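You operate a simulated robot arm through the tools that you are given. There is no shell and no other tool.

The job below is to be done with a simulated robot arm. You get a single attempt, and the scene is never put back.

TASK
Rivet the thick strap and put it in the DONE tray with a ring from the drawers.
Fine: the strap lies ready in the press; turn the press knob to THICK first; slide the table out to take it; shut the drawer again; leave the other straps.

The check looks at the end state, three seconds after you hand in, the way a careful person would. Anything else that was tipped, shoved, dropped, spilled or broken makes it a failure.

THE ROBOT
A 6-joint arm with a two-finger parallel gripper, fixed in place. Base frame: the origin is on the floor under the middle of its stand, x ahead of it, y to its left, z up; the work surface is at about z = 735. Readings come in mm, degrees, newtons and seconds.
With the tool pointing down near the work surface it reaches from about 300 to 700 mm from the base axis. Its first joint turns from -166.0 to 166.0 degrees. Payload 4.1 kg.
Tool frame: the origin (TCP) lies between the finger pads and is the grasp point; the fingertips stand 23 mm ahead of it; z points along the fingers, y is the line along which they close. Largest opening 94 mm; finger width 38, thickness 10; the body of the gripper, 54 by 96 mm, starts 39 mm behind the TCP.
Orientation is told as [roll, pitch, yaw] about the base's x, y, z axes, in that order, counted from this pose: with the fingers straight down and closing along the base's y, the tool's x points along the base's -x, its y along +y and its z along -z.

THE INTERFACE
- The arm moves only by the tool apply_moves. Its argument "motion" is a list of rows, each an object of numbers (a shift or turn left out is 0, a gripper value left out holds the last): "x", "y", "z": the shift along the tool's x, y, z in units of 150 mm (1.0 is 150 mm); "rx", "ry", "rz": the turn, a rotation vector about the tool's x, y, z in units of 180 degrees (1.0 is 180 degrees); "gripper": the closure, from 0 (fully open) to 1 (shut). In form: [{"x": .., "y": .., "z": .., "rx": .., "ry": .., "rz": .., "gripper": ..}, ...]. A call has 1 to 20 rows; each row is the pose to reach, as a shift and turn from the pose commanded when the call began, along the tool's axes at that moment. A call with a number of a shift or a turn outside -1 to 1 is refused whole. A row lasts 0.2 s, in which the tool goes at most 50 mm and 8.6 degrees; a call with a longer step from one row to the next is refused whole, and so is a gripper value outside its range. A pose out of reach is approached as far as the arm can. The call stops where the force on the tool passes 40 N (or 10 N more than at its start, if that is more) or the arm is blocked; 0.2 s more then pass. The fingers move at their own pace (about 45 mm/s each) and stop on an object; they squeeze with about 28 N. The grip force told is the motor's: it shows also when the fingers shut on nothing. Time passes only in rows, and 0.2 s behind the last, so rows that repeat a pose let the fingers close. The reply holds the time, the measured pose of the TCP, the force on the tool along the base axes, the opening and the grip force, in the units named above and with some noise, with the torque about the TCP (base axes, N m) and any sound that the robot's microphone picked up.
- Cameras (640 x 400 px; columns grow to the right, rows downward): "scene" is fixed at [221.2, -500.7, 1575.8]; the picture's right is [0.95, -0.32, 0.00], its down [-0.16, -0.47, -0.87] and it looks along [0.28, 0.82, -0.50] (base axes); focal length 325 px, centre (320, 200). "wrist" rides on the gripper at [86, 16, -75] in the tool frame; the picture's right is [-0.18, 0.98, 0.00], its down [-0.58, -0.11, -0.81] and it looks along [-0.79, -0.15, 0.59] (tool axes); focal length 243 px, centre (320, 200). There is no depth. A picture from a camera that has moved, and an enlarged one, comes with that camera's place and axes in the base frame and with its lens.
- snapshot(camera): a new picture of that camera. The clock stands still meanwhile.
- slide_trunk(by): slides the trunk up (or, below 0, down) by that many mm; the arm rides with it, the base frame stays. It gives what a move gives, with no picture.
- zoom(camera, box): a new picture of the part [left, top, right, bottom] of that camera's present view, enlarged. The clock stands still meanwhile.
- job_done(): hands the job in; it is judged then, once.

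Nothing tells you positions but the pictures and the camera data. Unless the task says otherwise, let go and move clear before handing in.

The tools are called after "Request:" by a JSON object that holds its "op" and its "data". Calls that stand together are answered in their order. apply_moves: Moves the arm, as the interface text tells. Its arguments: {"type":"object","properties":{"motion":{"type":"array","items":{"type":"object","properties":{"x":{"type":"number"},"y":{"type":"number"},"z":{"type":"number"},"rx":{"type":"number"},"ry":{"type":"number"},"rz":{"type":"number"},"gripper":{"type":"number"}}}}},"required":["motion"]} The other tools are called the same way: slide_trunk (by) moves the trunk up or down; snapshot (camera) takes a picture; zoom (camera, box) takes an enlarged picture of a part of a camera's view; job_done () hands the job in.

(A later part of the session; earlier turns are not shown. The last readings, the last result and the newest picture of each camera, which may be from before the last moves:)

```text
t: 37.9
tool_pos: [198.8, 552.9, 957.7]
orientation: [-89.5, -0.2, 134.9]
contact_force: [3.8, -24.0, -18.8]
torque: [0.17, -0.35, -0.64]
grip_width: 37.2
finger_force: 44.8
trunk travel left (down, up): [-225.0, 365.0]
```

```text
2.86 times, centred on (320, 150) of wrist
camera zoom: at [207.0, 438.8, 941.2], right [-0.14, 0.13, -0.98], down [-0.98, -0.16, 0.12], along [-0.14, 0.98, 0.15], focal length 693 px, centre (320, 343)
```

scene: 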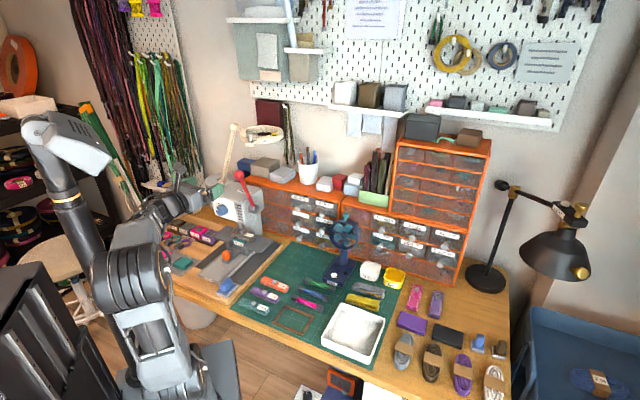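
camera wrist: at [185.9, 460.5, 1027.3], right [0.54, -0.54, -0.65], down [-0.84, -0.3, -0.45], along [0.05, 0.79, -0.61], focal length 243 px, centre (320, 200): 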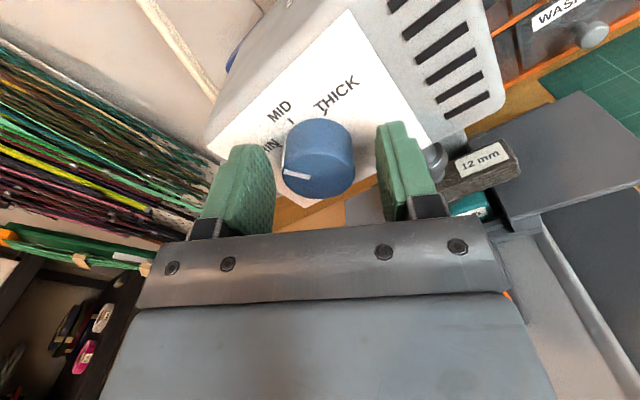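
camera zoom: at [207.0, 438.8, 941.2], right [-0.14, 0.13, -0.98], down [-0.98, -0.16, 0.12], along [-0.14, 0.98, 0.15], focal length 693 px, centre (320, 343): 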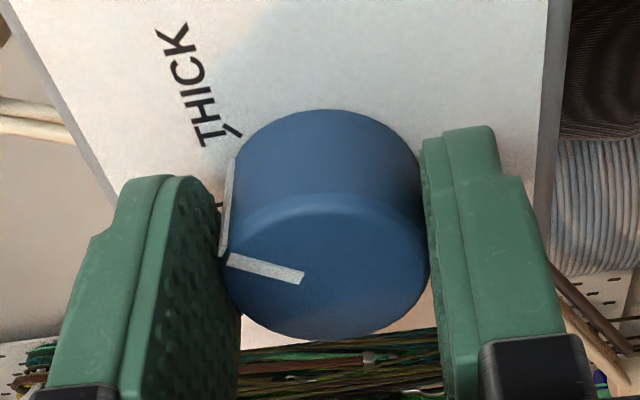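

Nearly there; roughly 20–25° remain to the THICK tick. I'll relieve the load and keep turning in small steps.

Request:
{"op": "apply_moves", "data": {"motion": [{"x": 0.012, "y": 0.012, "z": -0.006}, {"x": 0.02, "y": 0.02, "z": -0.01}, {"x": 0.02, "y": 0.02, "z": -0.01}]}}

Request:
{"op": "apply_moves", "data": {"motion": [{"rz": 0.02}, {"rz": 0.04}, {"rz": 0.06}, {"rz": 0.06}]}}

Request:
{"op": "zoom", "data": {"camera": "wrist", "box": [220, 80, 420, 220]}}

```text
t: 38.7
tool_pos: [197.7, 551.1, 957.8]
orientation: [-89.8, 0.0, 135.1]
contact_force: [8.8, 6.4, 0.5]
torque: [0.38, -0.35, 0.69]
grip_width: 37.1
finger_force: 45.3
trunk travel left (down, up): [-225.0, 365.0]
```

```text
t: 39.7
tool_pos: [199.3, 552.2, 956.6]
orientation: [-89.6, -10.9, 134.9]
contact_force: [0.4, 10.7, 7.7]
torque: [0.5, -0.4, 1.21]
grip_width: 37.1
finger_force: 44.7
trunk travel left (down, up): [-225.0, 365.0]
```

```text
2.86 times, centred on (320, 150) of wrist
camera zoom: at [203.8, 442.1, 923.9], right [-0.26, 0.26, -0.93], down [-0.96, -0.18, 0.22], along [-0.11, 0.95, 0.29], focal length 693 px, centre (320, 343)
```

zoom: 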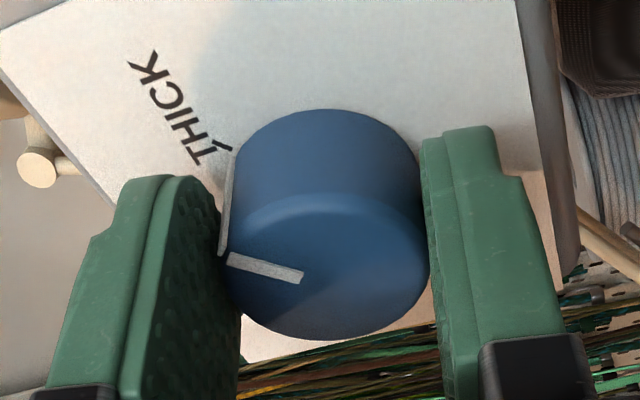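

By projection the pointer is at about +43°, with the THICK tick near +50°. I'll turn about 8° more, then release and check.

Request:
{"op": "apply_moves", "data": {"motion": [{"rz": 0.015}, {"rz": 0.03}, {"rz": 0.045}, {"rz": 0.045}]}}

Request:
{"op": "apply_moves", "data": {"motion": [{"gripper": 0.4}, {"gripper": 0.4}, {"gripper": 0.4}]}}

Request:
{"op": "zoom", "data": {"camera": "wrist", "box": [220, 80, 420, 220]}}

Request:
{"op": "zoom", "data": {"camera": "scene", "box": [160, 150, 280, 230]}}

```text
t: 40.7
tool_pos: [198.6, 551.4, 955.8]
orientation: [-89.7, -19.0, 134.8]
contact_force: [0.4, 19.7, 13.2]
torque: [-0.07, -1.04, 0.34]
grip_width: 37.1
finger_force: 44.7
trunk travel left (down, up): [-225.0, 365.0]
```

```text
t: 41.5
tool_pos: [199.4, 551.2, 955.6]
orientation: [-89.6, -19.0, 134.7]
contact_force: [0.2, 0.5, -0.9]
torque: [-0.01, 0.0, -0.01]
grip_width: 56.5
finger_force: 0.1
trunk travel left (down, up): [-225.0, 365.0]
```

```text
2.86 times, centred on (320, 150) of wrist
camera zoom: at [200.2, 444.5, 911.5], right [-0.35, 0.35, -0.87], down [-0.93, -0.2, 0.3], along [-0.07, 0.92, 0.39], focal length 693 px, centre (320, 343)
```

zoom: 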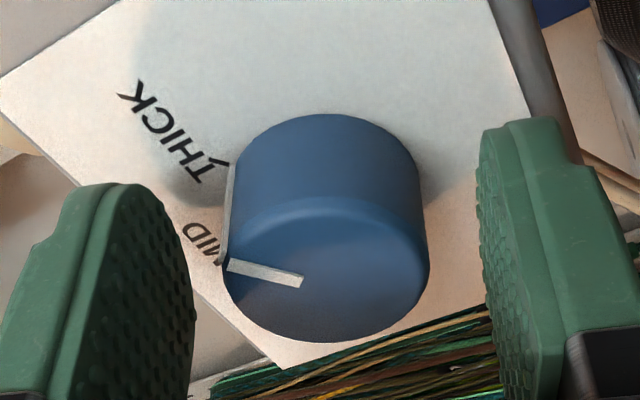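

```text
5.00 times, centred on (220, 190) of scene
camera zoom: at [221.2, -500.7, 1575.8], right [0.95, -0.32, 0.0], down [-0.16, -0.47, -0.87], along [0.28, 0.82, -0.5], focal length 1625 px, centre (820, 250)
```

zoom: 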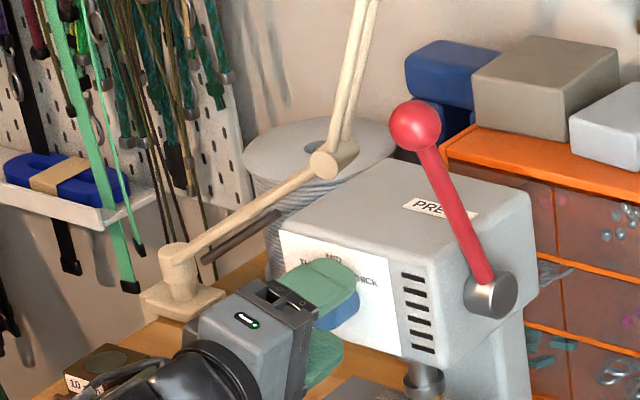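

The pointer now projects to about +50°, on THICK. I'll back straight out and re-check from a clear view.

Request:
{"op": "apply_moves", "data": {"motion": [{"z": -0.1}, {"z": -0.3}, {"z": -0.6}, {"z": -0.75}, {"z": -0.75}]}}

Request:
{"op": "apply_moves", "data": {"motion": [{"rz": -0.0455}, {"rz": -0.091}, {"rz": -0.1365}, {"rz": -0.182}, {"rz": -0.2275}, {"rz": -0.273}, {"rz": -0.3185}, {"rz": -0.364}, {"rz": -0.4095}, {"rz": -0.455}, {"rz": -0.5}, {"rz": -0.545}, {"rz": -0.59}, {"rz": -0.605}, {"rz": -0.605}]}}

Request:
{"op": "snapshot", "data": {"camera": "wrist"}}

Request:
{"op": "zoom", "data": {"camera": "scene", "box": [160, 150, 280, 230]}}

```text
t: 42.7
tool_pos: [118.0, 473.9, 957.0]
orientation: [-89.6, -19.0, 134.8]
contact_force: [-0.3, 0.1, 0.6]
torque: [0.02, -0.01, 0.0]
grip_width: 56.3
finger_force: 0.0
trunk travel left (down, up): [-225.0, 365.0]
```

```text
t: 45.9
tool_pos: [118.2, 472.2, 956.7]
orientation: [-2.9, 89.6, -138.1]
contact_force: [0.7, 0.2, 0.3]
torque: [0.0, 0.01, -0.01]
grip_width: 56.4
finger_force: 0.2
trunk travel left (down, up): [-225.0, 365.0]
```

```text
taken
camera wrist: at [78.1, 407.9, 1042.2], right [0.69, -0.7, -0.18], down [-0.65, -0.49, -0.58], along [0.31, 0.52, -0.8], focal length 243 px, centre (320, 200)
```

wrist: 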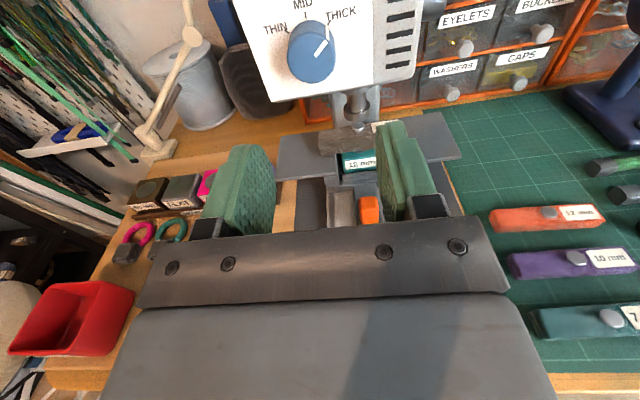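

```text
5.00 times, centred on (220, 190) of scene
camera zoom: at [221.2, -500.7, 1575.8], right [0.95, -0.32, 0.0], down [-0.16, -0.47, -0.87], along [0.28, 0.82, -0.5], focal length 1625 px, centre (820, 250)
```

zoom: 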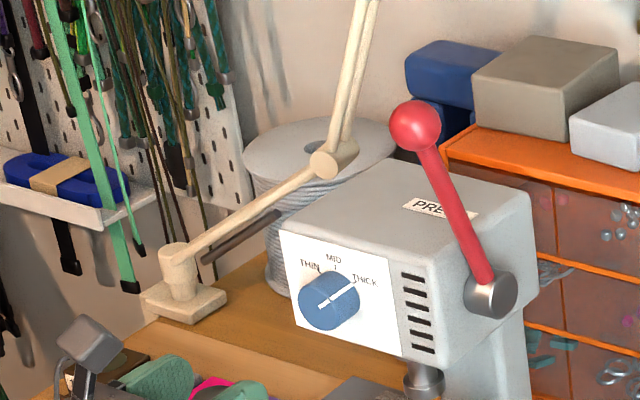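

The dial points to THICK. I'll confirm with a close zoom, then rise and move to the lever.

Request:
{"op": "zoom", "data": {"camera": "wrist", "box": [240, 0, 400, 100]}}

Request:
{"op": "zoom", "data": {"camera": "wrist", "box": [260, 90, 480, 230]}}

```text
4.00 times, centred on (320, 50) of wrist
camera zoom: at [78.1, 407.9, 1042.2], right [0.69, -0.7, -0.18], down [-0.65, -0.49, -0.58], along [0.31, 0.52, -0.8], focal length 970 px, centre (320, 800)
```

zoom: 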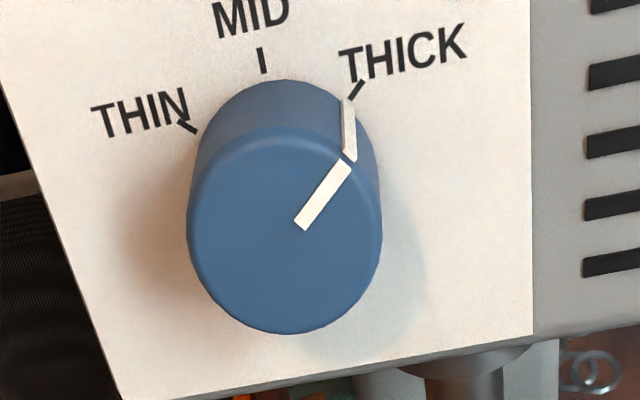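

```text
2.86 times, centred on (370, 160) of wrist
camera zoom: at [78.1, 407.9, 1042.2], right [0.69, -0.7, -0.18], down [-0.65, -0.49, -0.58], along [0.31, 0.52, -0.8], focal length 693 px, centre (177, 314)
```

zoom: 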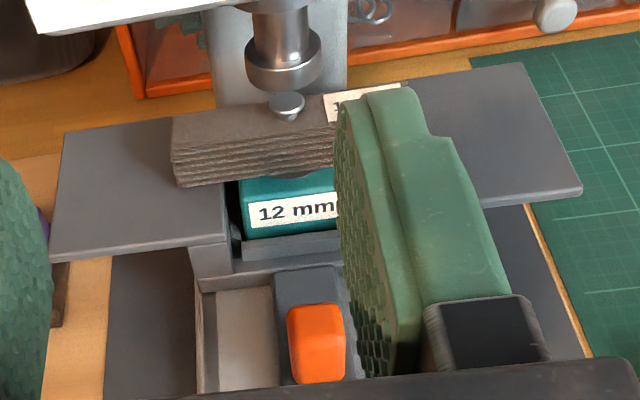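

The dial pointer sits exactly on the THICK tick, and the rivet stands on the strap under the punch. I'll raise the trunk and move in line with the lever ball with the gripper open.

Request:
{"op": "slide_trunk", "data": {"by": 160}}

Request:
{"op": "apply_moves", "data": {"motion": [{"y": 0.3, "gripper": 0}, {"y": 0.64, "gripper": 0}, {"y": 0.64, "gripper": 0}]}}

Request:
{"op": "snapshot", "data": {"camera": "wrist"}}

```text
t: 47.7
tool_pos: [119.5, 471.4, 1114.6]
orientation: [-14.9, 89.5, -150.0]
contact_force: [-0.5, 0.2, 0.0]
torque: [0.01, -0.03, 0.03]
grip_width: 56.4
finger_force: 0.1
trunk travel left (down, up): [-385.0, 205.0]
```

```text
refused: row 2 steps farther than a row can; nothing moved
```

```text
taken
camera wrist: at [78.2, 407.9, 1202.1], right [0.69, -0.7, -0.19], down [-0.65, -0.49, -0.58], along [0.31, 0.52, -0.8], focal length 243 px, centre (320, 200)
```

wrist: 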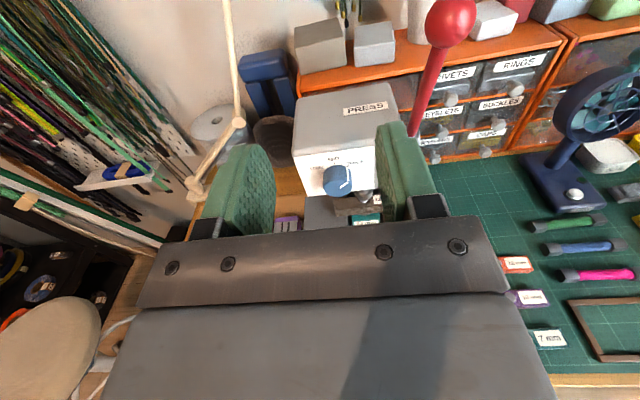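

The trunk is up; the side move was refused for one overlong step. I'll redo it.

Request:
{"op": "apply_moves", "data": {"motion": [{"y": 0.22, "gripper": 0}, {"y": 0.44, "gripper": 0}, {"y": 0.64, "gripper": 0}, {"y": 0.64, "gripper": 0}]}}

Request:
{"op": "snapshot", "data": {"camera": "wrist"}}

```text
t: 48.7
tool_pos: [186.9, 403.9, 1114.7]
orientation: [-14.4, 89.6, -149.5]
contact_force: [-0.5, -0.4, -0.1]
torque: [0.0, 0.0, -0.01]
grip_width: 93.9
finger_force: 0.1
trunk travel left (down, up): [-385.0, 205.0]
```

```text
taken
camera wrist: at [145.9, 339.9, 1200.6], right [0.69, -0.7, -0.19], down [-0.65, -0.49, -0.58], along [0.31, 0.52, -0.8], focal length 243 px, centre (320, 200)
```

wrist: 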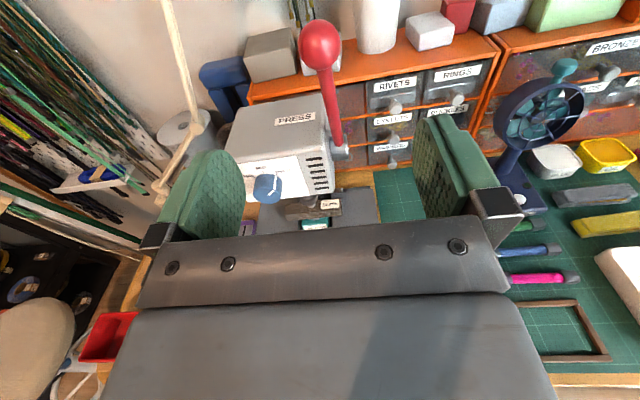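

The ball is nearly dead ahead at about (s -151, depth 545, z 1119). I'll approach it with the fingers open on both sides.

Request:
{"op": "apply_moves", "data": {"motion": [{"x": 0.015, "y": 0.008, "z": 0.25}, {"x": 0.029, "y": 0.016, "z": 0.5}, {"x": 0.029, "y": 0.016, "z": 0.7}, {"x": 0.029, "y": 0.016, "z": 0.8}, {"x": 0.029, "y": 0.016, "z": 0.8}]}}

Request:
{"op": "snapshot", "data": {"camera": "wrist"}}

Request:
{"op": "zoom", "data": {"camera": "scene", "box": [160, 130, 280, 220]}}

```text
t: 49.9
tool_pos: [275.5, 486.7, 1117.9]
orientation: [-15.9, 89.6, -151.0]
contact_force: [0.1, 0.0, 0.2]
torque: [0.0, 0.01, -0.01]
grip_width: 94.3
finger_force: 0.0
trunk travel left (down, up): [-385.0, 205.0]
```

```text
taken
camera wrist: at [234.6, 422.5, 1204.2], right [0.69, -0.7, -0.19], down [-0.65, -0.49, -0.58], along [0.31, 0.52, -0.8], focal length 243 px, centre (320, 200)
```

wrist: 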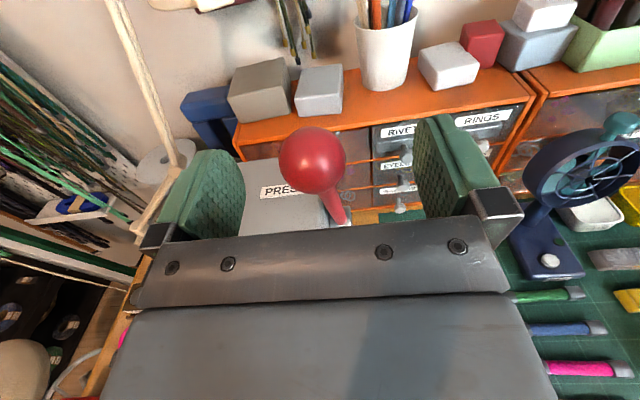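

```text
4.44 times, centred on (220, 175) of scene
camera zoom: at [221.2, -500.7, 1575.8], right [0.95, -0.32, 0.0], down [-0.16, -0.47, -0.87], along [0.28, 0.82, -0.5], focal length 1444 px, centre (764, 311)
```

zoom: 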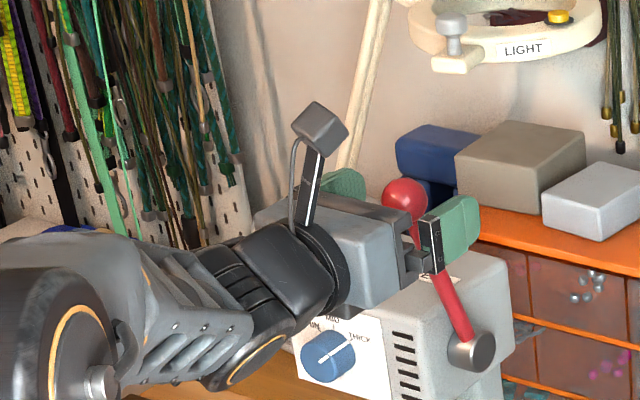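

The ball is 16 mm ahead and 4 mm to the left. I'll move in and close on it.

Request:
{"op": "apply_moves", "data": {"motion": [{"y": -0.025, "z": 0.06}, {"y": -0.025, "z": 0.11}, {"y": -0.025, "z": 0.11, "gripper": 0.4}, {"y": -0.025, "z": 0.11, "gripper": 0.6}, {"y": -0.025, "z": 0.11, "gripper": 1}, {"y": -0.025, "z": 0.11, "gripper": 1}, {"y": -0.025, "z": 0.11, "gripper": 1}, {"y": -0.025, "z": 0.11, "gripper": 1}]}}

Request:
{"op": "snapshot", "data": {"camera": "wrist"}}

```text
t: 51.7
tool_pos: [285.3, 499.2, 1118.4]
orientation: [-19.4, 89.5, -154.4]
contact_force: [2.1, -2.0, -0.2]
torque: [-0.03, -0.03, -0.05]
grip_width: 32.6
finger_force: 44.6
trunk travel left (down, up): [-385.0, 205.0]
```

```text
taken
camera wrist: at [242.7, 435.6, 1204.5], right [0.69, -0.7, -0.19], down [-0.65, -0.49, -0.58], along [0.31, 0.52, -0.8], focal length 243 px, centre (320, 200)
```

wrist: 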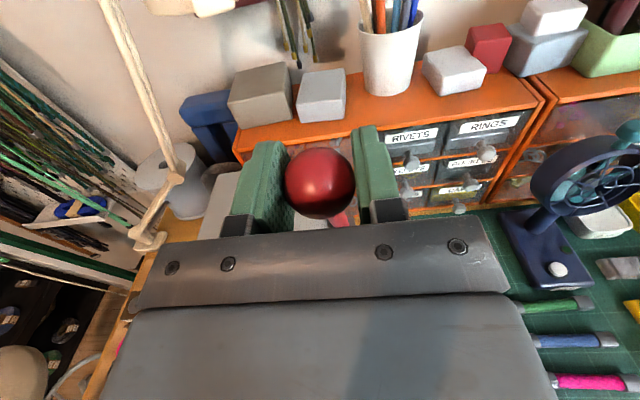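

I've gripped the ball (33 mm). The lever pivots about 162 mm below, so I'll pull it along an arc toward the robot and down, in stages.

Request:
{"op": "apply_moves", "data": {"motion": [{"z": -0.045, "x": -0.014, "gripper": 1}, {"z": -0.09, "x": -0.029}, {"z": -0.177, "x": -0.066}, {"z": -0.26, "x": -0.111}, {"z": -0.339, "x": -0.162}, {"z": -0.339, "x": -0.162}]}}

```text
t: 53.1
tool_pos: [248.4, 464.9, 1094.7]
orientation: [-31.8, 89.6, -167.0]
contact_force: [19.4, -2.3, 0.9]
torque: [0.83, -0.88, -0.13]
grip_width: 33.0
finger_force: 45.0
trunk travel left (down, up): [-385.0, 205.0]
```

Request:
{"op": "apply_moves", "data": {"motion": [{"z": -0.038, "x": -0.029, "y": 0.005}, {"z": -0.075, "x": -0.058, "y": 0.01}, {"z": -0.143, "x": -0.123, "y": 0.015}, {"z": -0.207, "x": -0.193, "y": 0.015}, {"z": -0.263, "x": -0.268, "y": 0.015}, {"z": -0.313, "x": -0.348, "y": 0.015}, {"z": -0.313, "x": -0.348, "y": 0.015}]}}

```text
t: 54.7
tool_pos: [214.4, 429.3, 1042.9]
orientation: [-24.1, 89.7, -159.2]
contact_force: [4.6, 6.2, 9.1]
torque: [0.87, -0.86, 0.08]
grip_width: 33.7
finger_force: 45.3
trunk travel left (down, up): [-385.0, 205.0]
```

Request:
{"op": "apply_moves", "data": {"motion": [{"z": -0.022, "x": -0.042}, {"z": -0.043, "x": -0.084}, {"z": -0.078, "x": -0.171}, {"z": -0.106, "x": -0.262}, {"z": -0.125, "x": -0.354}, {"z": -0.137, "x": -0.448}, {"z": -0.137, "x": -0.448}]}}

Request:
{"op": "zoom", "data": {"camera": "scene", "box": [160, 150, 280, 260]}}

Request:
{"op": "snapshot", "data": {"camera": "wrist"}}

```text
t: 56.3
tool_pos: [198.8, 414.2, 973.9]
orientation: [1.0, 89.3, -134.0]
contact_force: [0.2, 0.2, -0.3]
torque: [0.0, -0.04, -0.02]
grip_width: 0.1
finger_force: 41.9
trunk travel left (down, up): [-385.0, 205.0]
```

```text
3.64 times, centred on (220, 205) of scene
camera zoom: at [221.2, -500.7, 1575.8], right [0.95, -0.32, 0.0], down [-0.16, -0.47, -0.87], along [0.28, 0.82, -0.5], focal length 1182 px, centre (684, 182)
```

zoom: 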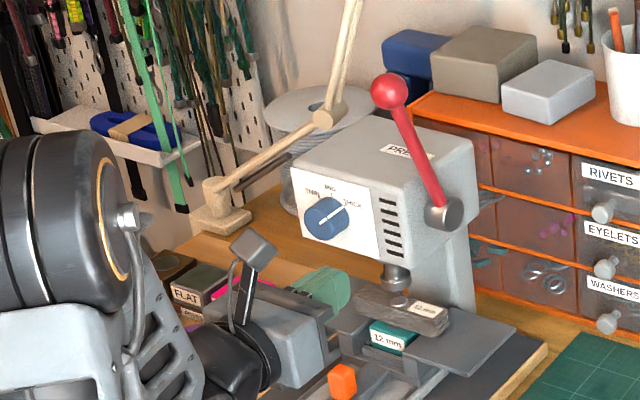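

```text
taken
camera wrist: at [158.3, 351.6, 1060.4], right [0.69, -0.7, -0.18], down [-0.65, -0.5, -0.57], along [0.31, 0.52, -0.8], focal length 243 px, centre (320, 200)
```

wrist: 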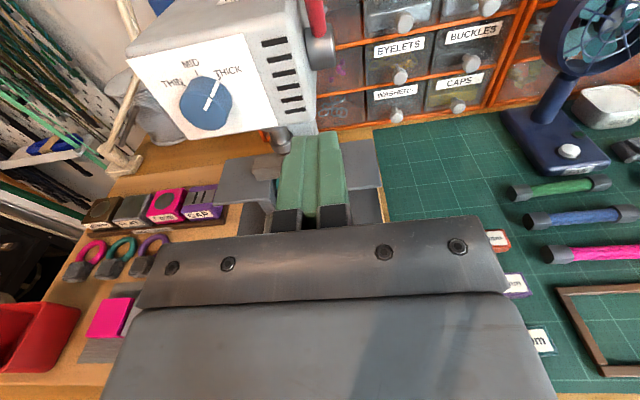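

The ball slipped out and the lever has sprung back up. I'll check whether the rivet was set.

Request:
{"op": "zoom", "data": {"camera": "scene", "box": [215, 215, 275, 265]}}

Request:
{"op": "zoom", "data": {"camera": "wrist", "box": [220, 100, 420, 230]}}

```text
8.00 times, centred on (245, 240) of scene
camera zoom: at [221.2, -500.7, 1575.8], right [0.95, -0.32, 0.0], down [-0.16, -0.47, -0.87], along [0.28, 0.82, -0.5], focal length 2599 px, centre (920, -120)
```

zoom: 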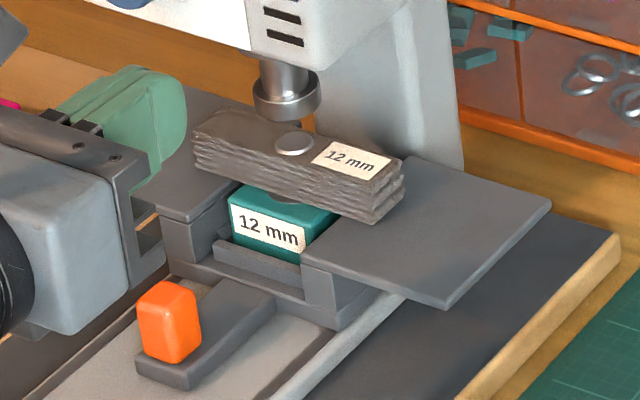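

```text
3.08 times, centred on (320, 165) of wrist
camera zoom: at [158.3, 351.6, 1060.4], right [0.69, -0.7, -0.18], down [-0.65, -0.5, -0.57], along [0.31, 0.52, -0.8], focal length 746 px, centre (320, 308)
```

zoom: 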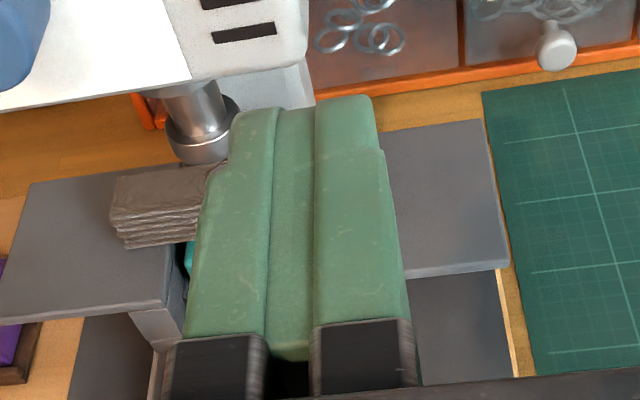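

The rivet now looks flatter than before. I'll move back to the earlier viewpoint and compare directly.

Request:
{"op": "apply_moves", "data": {"motion": [{"z": -0.1, "y": -0.1}, {"z": -0.107, "y": -0.35, "x": -0.05}, {"z": -0.107, "y": -0.6, "x": -0.11}, {"z": -0.107, "y": -0.65, "x": -0.115, "gripper": 0}, {"z": -0.107, "y": -0.65, "x": -0.115, "gripper": 0}, {"z": -0.107, "y": -0.65, "x": -0.115, "gripper": 0}, {"z": -0.107, "y": -0.65, "x": -0.115, "gripper": 0}]}}

Request:
{"op": "zoom", "data": {"camera": "wrist", "box": [300, 80, 460, 200]}}

Request:
{"op": "zoom", "data": {"camera": "scene", "box": [215, 215, 275, 265]}}

```text
t: 57.9
tool_pos: [118.5, 473.0, 960.4]
orientation: [-14.8, 89.6, -149.9]
contact_force: [-0.4, -0.9, 0.9]
torque: [-0.02, -0.01, 0.01]
grip_width: 86.6
finger_force: 0.1
trunk travel left (down, up): [-385.0, 205.0]
```

```text
3.33 times, centred on (380, 140) of wrist
camera zoom: at [77.5, 409.4, 1046.6], right [0.69, -0.7, -0.19], down [-0.65, -0.49, -0.58], along [0.31, 0.52, -0.8], focal length 809 px, centre (120, 400)
```

zoom: 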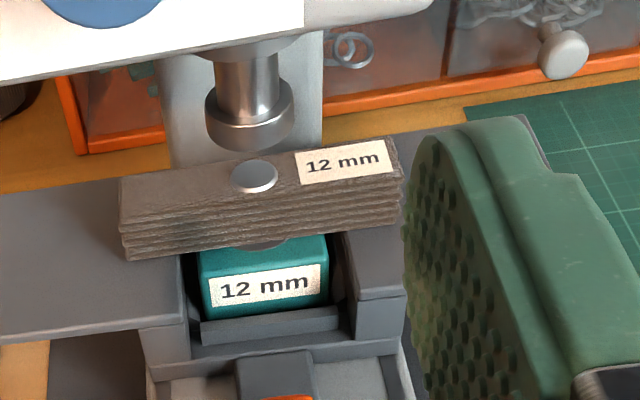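

```text
8.00 times, centred on (245, 240) of scene
camera zoom: at [221.2, -500.7, 1575.8], right [0.95, -0.32, 0.0], down [-0.16, -0.47, -0.87], along [0.28, 0.82, -0.5], focal length 2599 px, centre (920, -120)
```

zoom: 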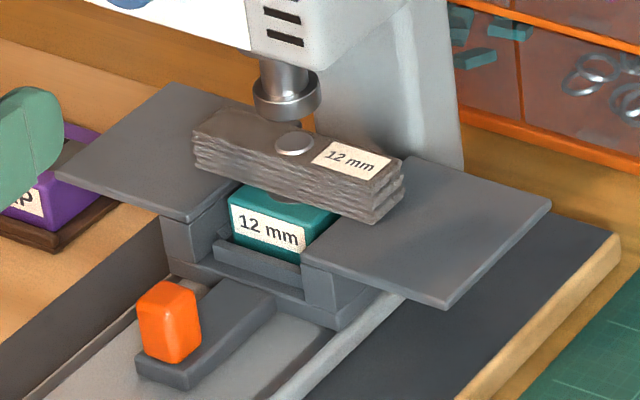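

The rivet head now lies as a flat disc on the strap, whereas before it stood up on its shank. I'll take a closer look from lower down to make sure it's fully set.

Request:
{"op": "apply_moves", "data": {"motion": [{"x": -0.2, "y": 0.08}, {"x": -0.4, "y": 0.16, "z": 0.1}, {"x": -0.5, "y": 0.2, "z": 0.25}, {"x": -0.5, "y": 0.2, "z": 0.4}, {"x": -0.5, "y": 0.2, "z": 0.4}]}}

Request:
{"op": "snapshot", "data": {"camera": "wrist"}}

Request:
{"op": "zoom", "data": {"camera": "wrist", "box": [280, 80, 400, 160]}}

```text
t: 59.1
tool_pos: [183.1, 493.2, 884.0]
orientation: [-15.8, 89.6, -151.0]
contact_force: [0.3, -0.4, 0.3]
torque: [0.0, -0.01, 0.0]
grip_width: 94.0
finger_force: 0.1
trunk travel left (down, up): [-385.0, 205.0]
```

```text
taken
camera wrist: at [141.7, 429.8, 970.6], right [0.69, -0.7, -0.19], down [-0.65, -0.49, -0.58], along [0.31, 0.52, -0.8], focal length 243 px, centre (320, 200)
```

wrist: 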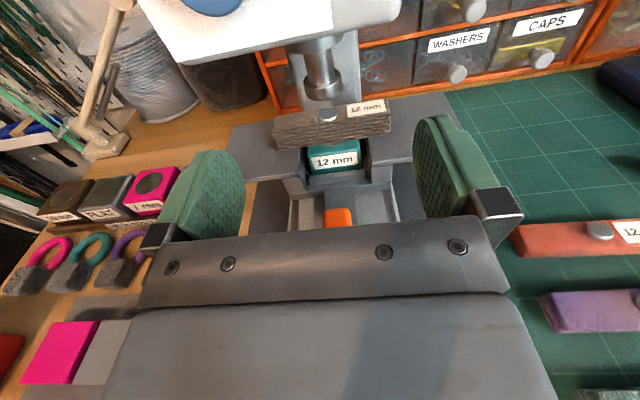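

```text
5.00 times, centred on (340, 120) of wrist
camera zoom: at [141.7, 429.8, 970.6], right [0.69, -0.7, -0.19], down [-0.65, -0.49, -0.58], along [0.31, 0.52, -0.8], focal length 1213 px, centre (220, 600)
```

zoom: 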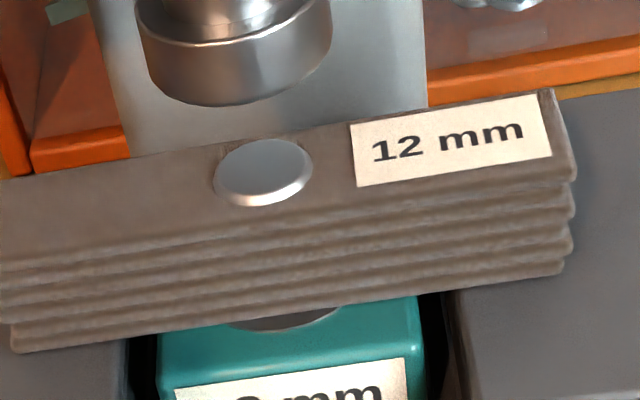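

The rivet is flush on the strap. I'll compare it with a rivet on one of the mat straps.

Request:
{"op": "zoom", "data": {"camera": "wrist", "box": [510, 200, 640, 290]}}

Request:
{"op": "zoom", "data": {"camera": "wrist", "box": [230, 100, 430, 240]}}

```text
4.44 times, centred on (575, 245) of wrist
camera zoom: at [141.7, 429.8, 970.6], right [0.69, -0.7, -0.19], down [-0.65, -0.49, -0.58], along [0.31, 0.52, -0.8], focal length 1078 px, centre (-813, 0)
```

zoom: 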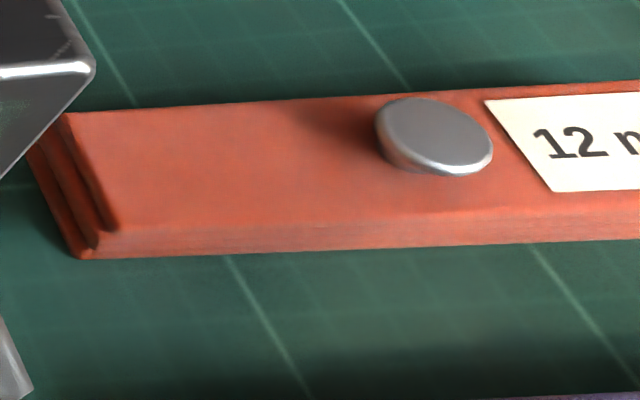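

```text
2.86 times, centred on (330, 170) of wrist
camera zoom: at [141.7, 429.8, 970.6], right [0.69, -0.7, -0.19], down [-0.65, -0.49, -0.58], along [0.31, 0.52, -0.8], focal length 693 px, centre (291, 286)
```

zoom: 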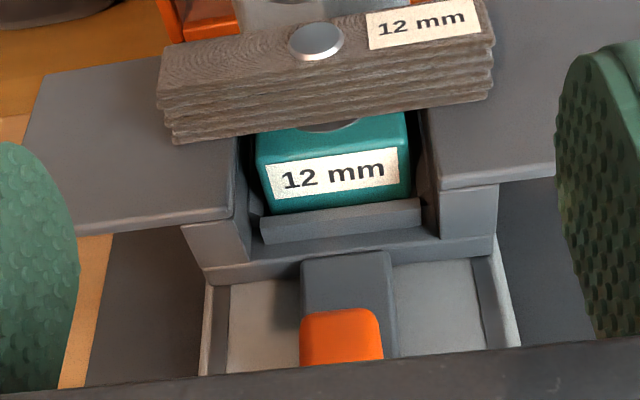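

The mat strap's rivet still stands up, while ours is flush, so the press worked. Next is the slide: I'll back off, tilt the tool 45° down and look at the orange handle.

Request:
{"op": "apply_moves", "data": {"motion": [{"z": -0.2}, {"z": -0.4}, {"z": -0.4, "ry": -0.045}, {"z": -0.4, "ry": -0.09}, {"z": -0.4, "ry": -0.135}, {"z": -0.4, "ry": -0.18}, {"z": -0.4, "ry": -0.225}, {"z": -0.4, "ry": -0.25}, {"z": -0.4, "ry": -0.25}]}}

Request:
{"op": "snapshot", "data": {"camera": "wrist"}}

Request:
{"op": "snapshot", "data": {"camera": "scene"}}

```text
t: 61.1
tool_pos: [140.1, 451.9, 884.2]
orientation: [-0.1, 44.6, -135.1]
contact_force: [-0.2, 0.1, -0.4]
torque: [-0.01, 0.02, -0.01]
grip_width: 93.8
finger_force: 0.0
trunk travel left (down, up): [-385.0, 205.0]
```

```text
taken
camera wrist: at [158.2, 446.6, 997.4], right [0.6, -0.79, -0.13], down [-0.77, -0.62, 0.17], along [-0.21, 0.0, -0.98], focal length 243 px, centre (320, 200)
```

wrist: 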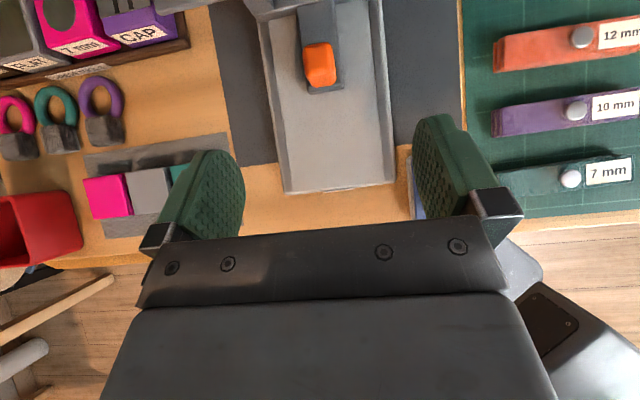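

```text
taken
```

scene: 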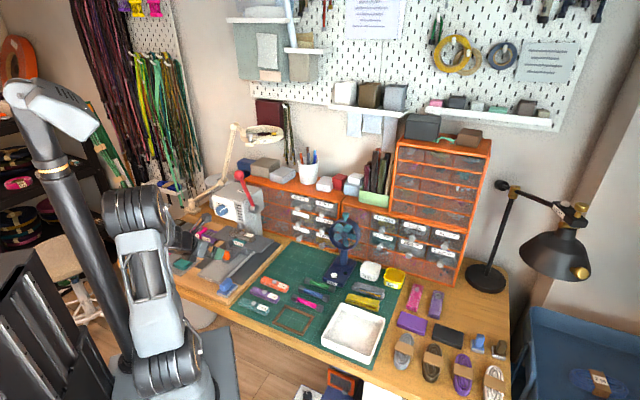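

Now I'm looking nearly straight down on the slide. I'll zoom in on the handle.

Request:
{"op": "zoom", "data": {"camera": "wrist", "box": [250, 0, 410, 110]}}

Request:
{"op": "zoom", "data": {"camera": "scene", "box": [180, 220, 290, 310]}}

```text
3.64 times, centred on (330, 55) of wrist
camera zoom: at [158.2, 446.6, 997.4], right [0.6, -0.79, -0.13], down [-0.77, -0.62, 0.17], along [-0.21, 0.0, -0.98], focal length 882 px, centre (284, 727)
```

zoom: 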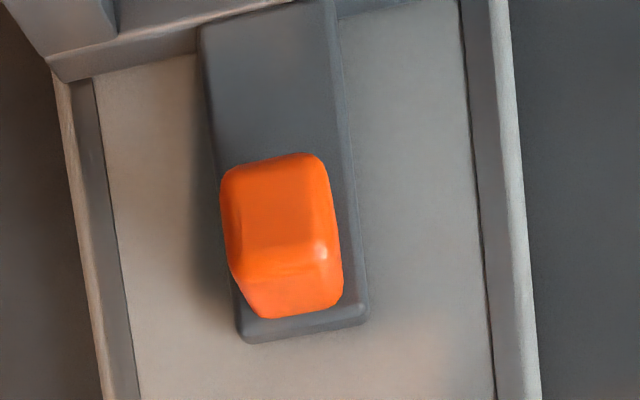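

```text
4.44 times, centred on (235, 265) of scene
camera zoom: at [221.2, -500.7, 1575.8], right [0.95, -0.32, 0.0], down [-0.16, -0.47, -0.87], along [0.28, 0.82, -0.5], focal length 1444 px, centre (698, -89)
```

zoom: 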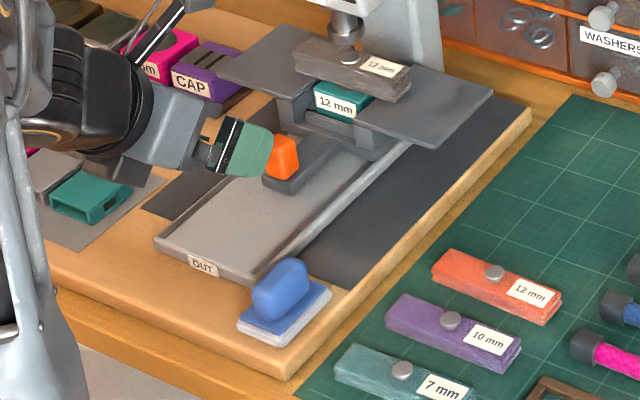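

The handle top is at about (s -221, depth 503, z 805), roughly 20 mm wide. I'll narrow the fingers and approach diagonally along the tool axis.

Request:
{"op": "apply_moves", "data": {"motion": [{"gripper": 0.5, "z": 0.1}, {"gripper": 0.5, "z": 0.3}, {"gripper": 0.5, "z": 0.45}, {"gripper": 0.5, "z": 0.55}, {"gripper": 0.5, "z": 0.55}]}}

Request:
{"op": "snapshot", "data": {"camera": "wrist"}}

Request:
{"op": "zoom", "data": {"camera": "scene", "box": [180, 220, 290, 310]}}

```text
t: 62.3
tool_pos: [181.4, 492.6, 826.5]
orientation: [-0.2, 44.6, -135.2]
contact_force: [0.1, 0.4, 1.0]
torque: [-0.01, 0.01, -0.02]
grip_width: 47.0
finger_force: 0.0
trunk travel left (down, up): [-385.0, 205.0]
```

```text
taken
camera wrist: at [199.4, 487.5, 939.3], right [0.6, -0.79, -0.13], down [-0.77, -0.62, 0.17], along [-0.21, 0.0, -0.98], focal length 243 px, centre (320, 200)
```

wrist: 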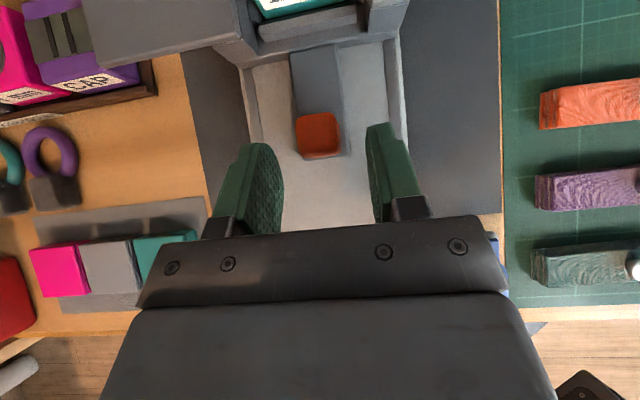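

```text
4.44 times, centred on (235, 265) of scene
camera zoom: at [221.2, -500.7, 1575.8], right [0.95, -0.32, 0.0], down [-0.16, -0.47, -0.87], along [0.28, 0.82, -0.5], focal length 1444 px, centre (698, -89)
```

zoom: 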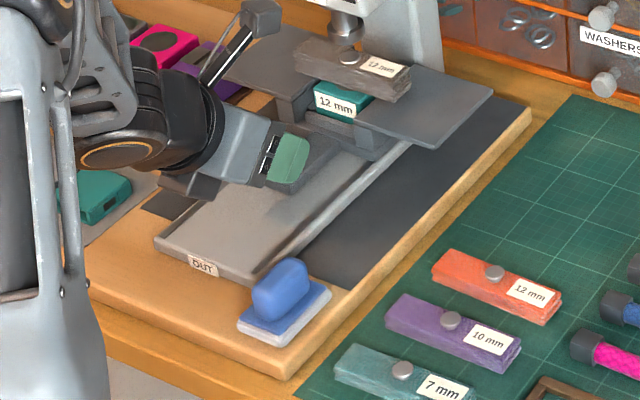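

On line. I'll move the last 34 mm and close on the handle.

Request:
{"op": "apply_moves", "data": {"motion": [{"z": 0.1, "x": 0.009}, {"z": 0.18, "x": 0.018}, {"z": 0.225, "x": 0.018}, {"z": 0.225, "x": 0.018, "gripper": 0.7}, {"z": 0.225, "x": 0.018, "gripper": 1}, {"z": 0.225, "x": 0.018, "gripper": 1}, {"z": 0.225, "x": 0.018, "gripper": 1}]}}

Request:
{"op": "snapshot", "data": {"camera": "wrist"}}

```text
t: 63.9
tool_pos: [199.3, 509.0, 803.8]
orientation: [-0.1, 44.6, -135.1]
contact_force: [2.4, -1.7, -0.3]
torque: [-0.01, -0.3, 0.42]
grip_width: 31.5
finger_force: 45.1
trunk travel left (down, up): [-385.0, 205.0]
```

```text
taken
camera wrist: at [216.9, 505.6, 916.7], right [0.6, -0.79, -0.13], down [-0.77, -0.61, 0.17], along [-0.21, 0.0, -0.98], focal length 243 px, centre (320, 200)
```

wrist: 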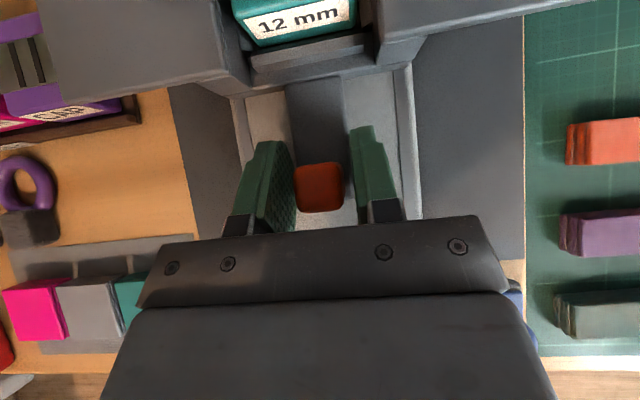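

The fingers have closed on the slide bar at the handle (31 mm), a firm hold. I'll pull the table straight out toward the robot slowly.

Request:
{"op": "apply_moves", "data": {"motion": [{"z": -0.014, "x": -0.014}, {"z": -0.038, "x": -0.038}, {"z": -0.066, "x": -0.066}, {"z": -0.094, "x": -0.094}, {"z": -0.122, "x": -0.122}, {"z": -0.15, "x": -0.15}, {"z": -0.18, "x": -0.18}, {"z": -0.2, "x": -0.2}, {"z": -0.2, "x": -0.2}]}}

Request:
{"op": "snapshot", "data": {"camera": "wrist"}}

Request:
{"op": "zoom", "data": {"camera": "scene", "box": [180, 200, 290, 300]}}

```text
t: 65.9
tool_pos: [168.6, 481.1, 803.7]
orientation: [-0.3, 44.7, -135.2]
contact_force: [3.1, -1.5, 8.5]
torque: [0.29, -0.7, 0.3]
grip_width: 31.4
finger_force: 45.3
trunk travel left (down, up): [-385.0, 205.0]
```

```text
taken
camera wrist: at [187.1, 475.6, 916.7], right [0.6, -0.79, -0.13], down [-0.77, -0.62, 0.16], along [-0.21, 0.0, -0.98], focal length 243 px, centre (320, 200)
```

wrist: 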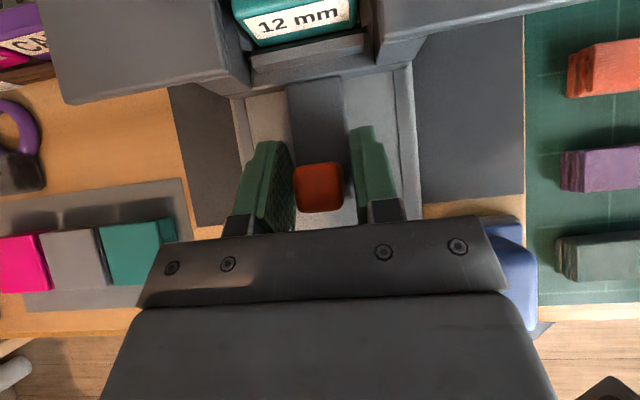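

```text
4.00 times, centred on (235, 250) of scene
camera zoom: at [221.2, -500.7, 1575.8], right [0.95, -0.32, 0.0], down [-0.16, -0.47, -0.87], along [0.28, 0.82, -0.5], focal length 1300 px, centre (660, 0)
```

zoom: 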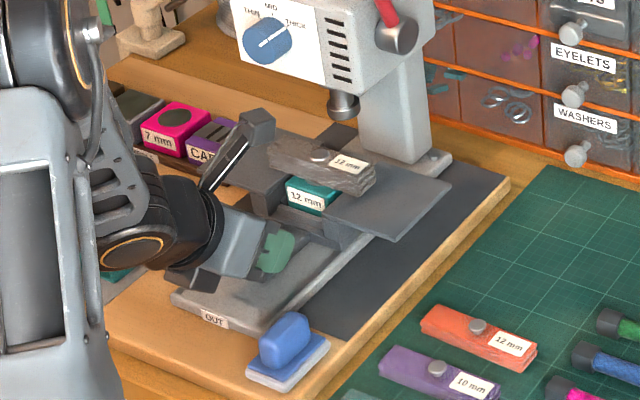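

The table is sliding freely (42 mm out) with the strap steady on the die. The blue stamp nearby stays clear, so I'll continue out toward the OUT stop.

Request:
{"op": "apply_moves", "data": {"motion": [{"z": -0.014, "x": -0.014}, {"z": -0.038, "x": -0.038}, {"z": -0.066, "x": -0.066}, {"z": -0.094, "x": -0.094}, {"z": -0.122, "x": -0.122}, {"z": -0.15, "x": -0.15}, {"z": -0.165, "x": -0.165}, {"z": -0.165, "x": -0.165}]}}

Request:
{"op": "snapshot", "data": {"camera": "wrist"}}

Request:
{"op": "zoom", "data": {"camera": "scene", "box": [180, 200, 290, 300]}}

```text
t: 67.7
tool_pos: [142.6, 455.0, 802.6]
orientation: [-0.2, 44.6, -135.2]
contact_force: [-0.3, 1.5, 7.4]
torque: [0.02, -0.2, 0.49]
grip_width: 31.4
finger_force: 44.7
trunk travel left (down, up): [-385.0, 205.0]
```

```text
taken
camera wrist: at [161.5, 450.0, 916.6], right [0.6, -0.79, -0.13], down [-0.77, -0.62, 0.17], along [-0.21, 0.0, -0.98], focal length 243 px, centre (320, 200)
```

wrist: 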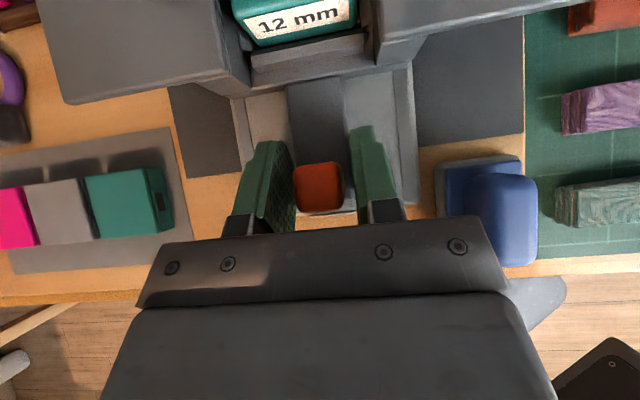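

```text
4.00 times, centred on (235, 250) of scene
camera zoom: at [221.2, -500.7, 1575.8], right [0.95, -0.32, 0.0], down [-0.16, -0.47, -0.87], along [0.28, 0.82, -0.5], focal length 1300 px, centre (660, 0)
```

zoom: 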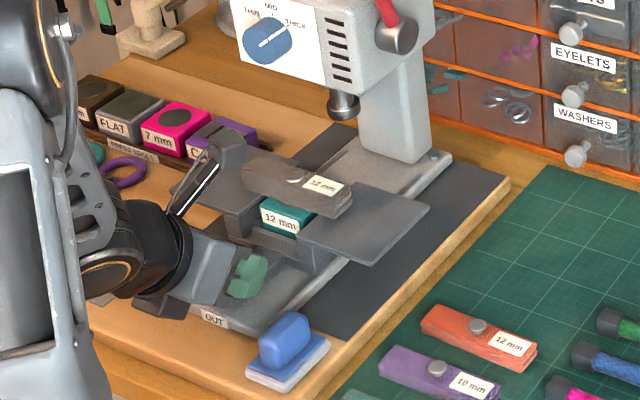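

About 78 mm out and nearly at the end of the tray. I'll pull gently until I reach the stop.

Request:
{"op": "apply_moves", "data": {"motion": [{"z": -0.02, "x": -0.02}, {"z": -0.04, "x": -0.04}, {"z": -0.06, "x": -0.06}, {"z": -0.08, "x": -0.08}, {"z": -0.1, "x": -0.1}, {"z": -0.1, "x": -0.1}]}}

Request:
{"op": "snapshot", "data": {"camera": "wrist"}}

Request:
{"op": "zoom", "data": {"camera": "scene", "box": [180, 200, 290, 300]}}

```text
t: 69.1
tool_pos: [129.3, 439.8, 804.1]
orientation: [-0.2, 44.6, -135.2]
contact_force: [-0.4, 1.6, 6.9]
torque: [-0.3, 0.07, 0.45]
grip_width: 31.8
finger_force: 44.8
trunk travel left (down, up): [-385.0, 205.0]
```

```text
taken
camera wrist: at [147.3, 435.8, 916.6], right [0.6, -0.79, -0.13], down [-0.77, -0.62, 0.17], along [-0.21, 0.0, -0.98], focal length 243 px, centre (320, 200)
```

wrist: 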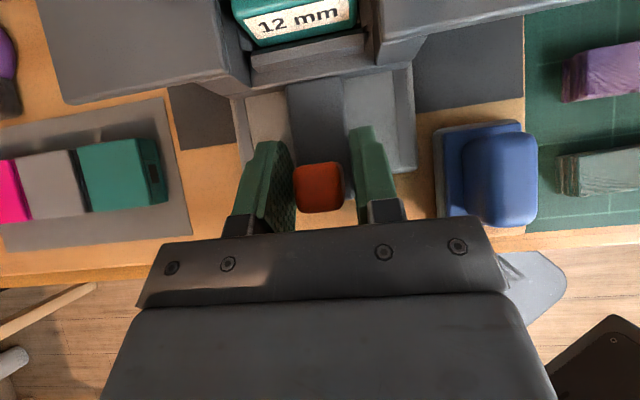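

```text
4.00 times, centred on (235, 250) of scene
camera zoom: at [221.2, -500.7, 1575.8], right [0.95, -0.32, 0.0], down [-0.16, -0.47, -0.87], along [0.28, 0.82, -0.5], focal length 1300 px, centre (660, 0)
```

zoom: 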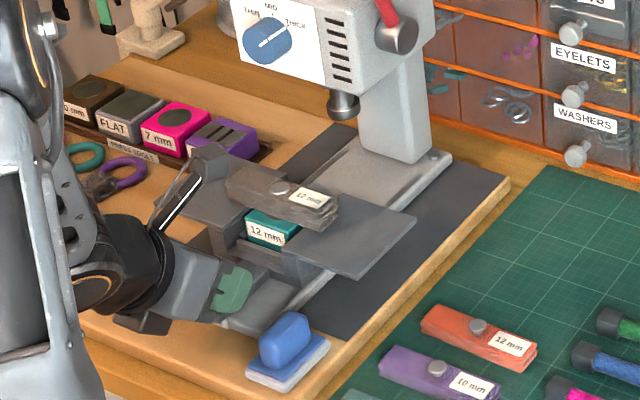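

The table is 98 mm out and still free. The wing stays well behind the blue stamp, so I'll pull up to 24 mm more to find the stop.

Request:
{"op": "apply_moves", "data": {"motion": [{"z": -0.02, "x": -0.02}, {"z": -0.04, "x": -0.04}, {"z": -0.06, "x": -0.06}, {"z": -0.08, "x": -0.08}, {"z": -0.1, "x": -0.1}, {"z": -0.11, "x": -0.11}, {"z": -0.11, "x": -0.11}]}}

Request:
{"op": "snapshot", "data": {"camera": "wrist"}}

Request:
{"op": "zoom", "data": {"camera": "scene", "box": [180, 200, 290, 300]}}

```text
t: 70.7
tool_pos: [113.1, 424.7, 803.4]
orientation: [-0.1, 44.4, -135.2]
contact_force: [2.2, -0.8, -12.9]
torque: [0.35, -0.57, 0.33]
grip_width: 31.6
finger_force: 44.9
trunk travel left (down, up): [-385.0, 205.0]
```

```text
taken
camera wrist: at [130.7, 419.5, 916.6], right [0.6, -0.79, -0.13], down [-0.77, -0.61, 0.17], along [-0.21, 0.0, -0.98], focal length 243 px, centre (320, 200)
```

wrist: 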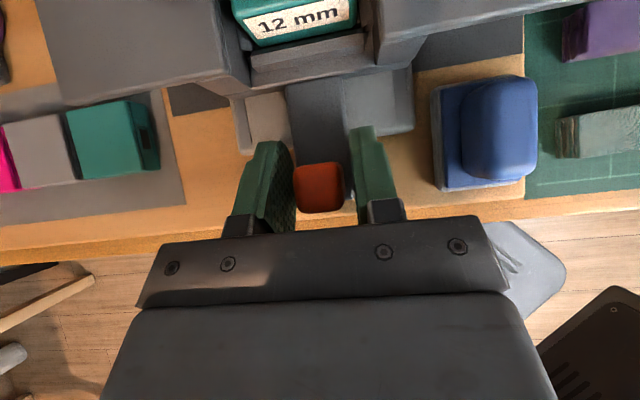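

```text
4.00 times, centred on (235, 250) of scene
camera zoom: at [221.2, -500.7, 1575.8], right [0.95, -0.32, 0.0], down [-0.16, -0.47, -0.87], along [0.28, 0.82, -0.5], focal length 1300 px, centre (660, 0)
```

zoom: 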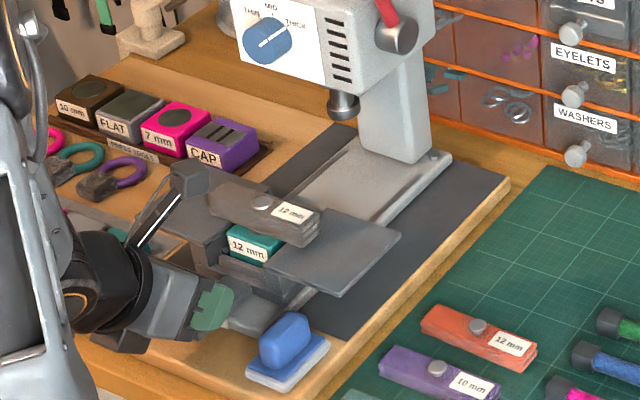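

Now 121 mm out; the strap sits well clear of the press head. I'll try a few more mm to feel for the stop without letting the wing reach the stamp.

Request:
{"op": "apply_moves", "data": {"motion": [{"z": -0.012, "x": -0.012}, {"z": -0.024, "x": -0.024}, {"z": -0.036, "x": -0.036}, {"z": -0.036, "x": -0.036}]}}

Request:
{"op": "zoom", "data": {"camera": "scene", "box": [200, 230, 280, 300]}}

Request:
{"op": "zoom", "data": {"camera": "wrist", "box": [200, 0, 560, 240]}}

```text
t: 71.7
tool_pos: [107.3, 417.8, 804.2]
orientation: [0.1, 44.5, -135.1]
contact_force: [7.7, -4.7, -21.6]
torque: [-0.46, -0.07, 0.46]
grip_width: 31.5
finger_force: 45.6
trunk travel left (down, up): [-385.0, 205.0]
```

```text
5.71 times, centred on (240, 265) of scene
camera zoom: at [221.2, -500.7, 1575.8], right [0.95, -0.32, 0.0], down [-0.16, -0.47, -0.87], along [0.28, 0.82, -0.5], focal length 1857 px, centre (777, -171)
```

zoom: 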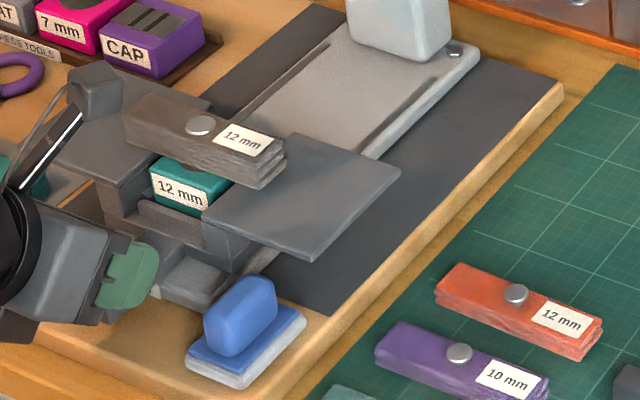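

```text
1.67 times, centred on (380, 120) of wrist
camera zoom: at [125.2, 414.0, 916.7], right [0.6, -0.79, -0.13], down [-0.77, -0.61, 0.17], along [-0.21, 0.0, -0.98], focal length 404 px, centre (220, 333)
```

zoom: 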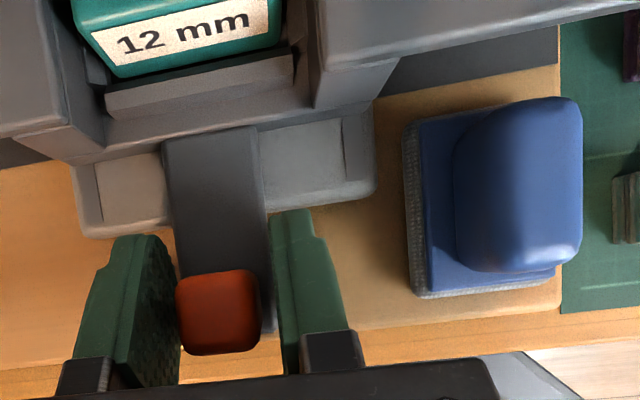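

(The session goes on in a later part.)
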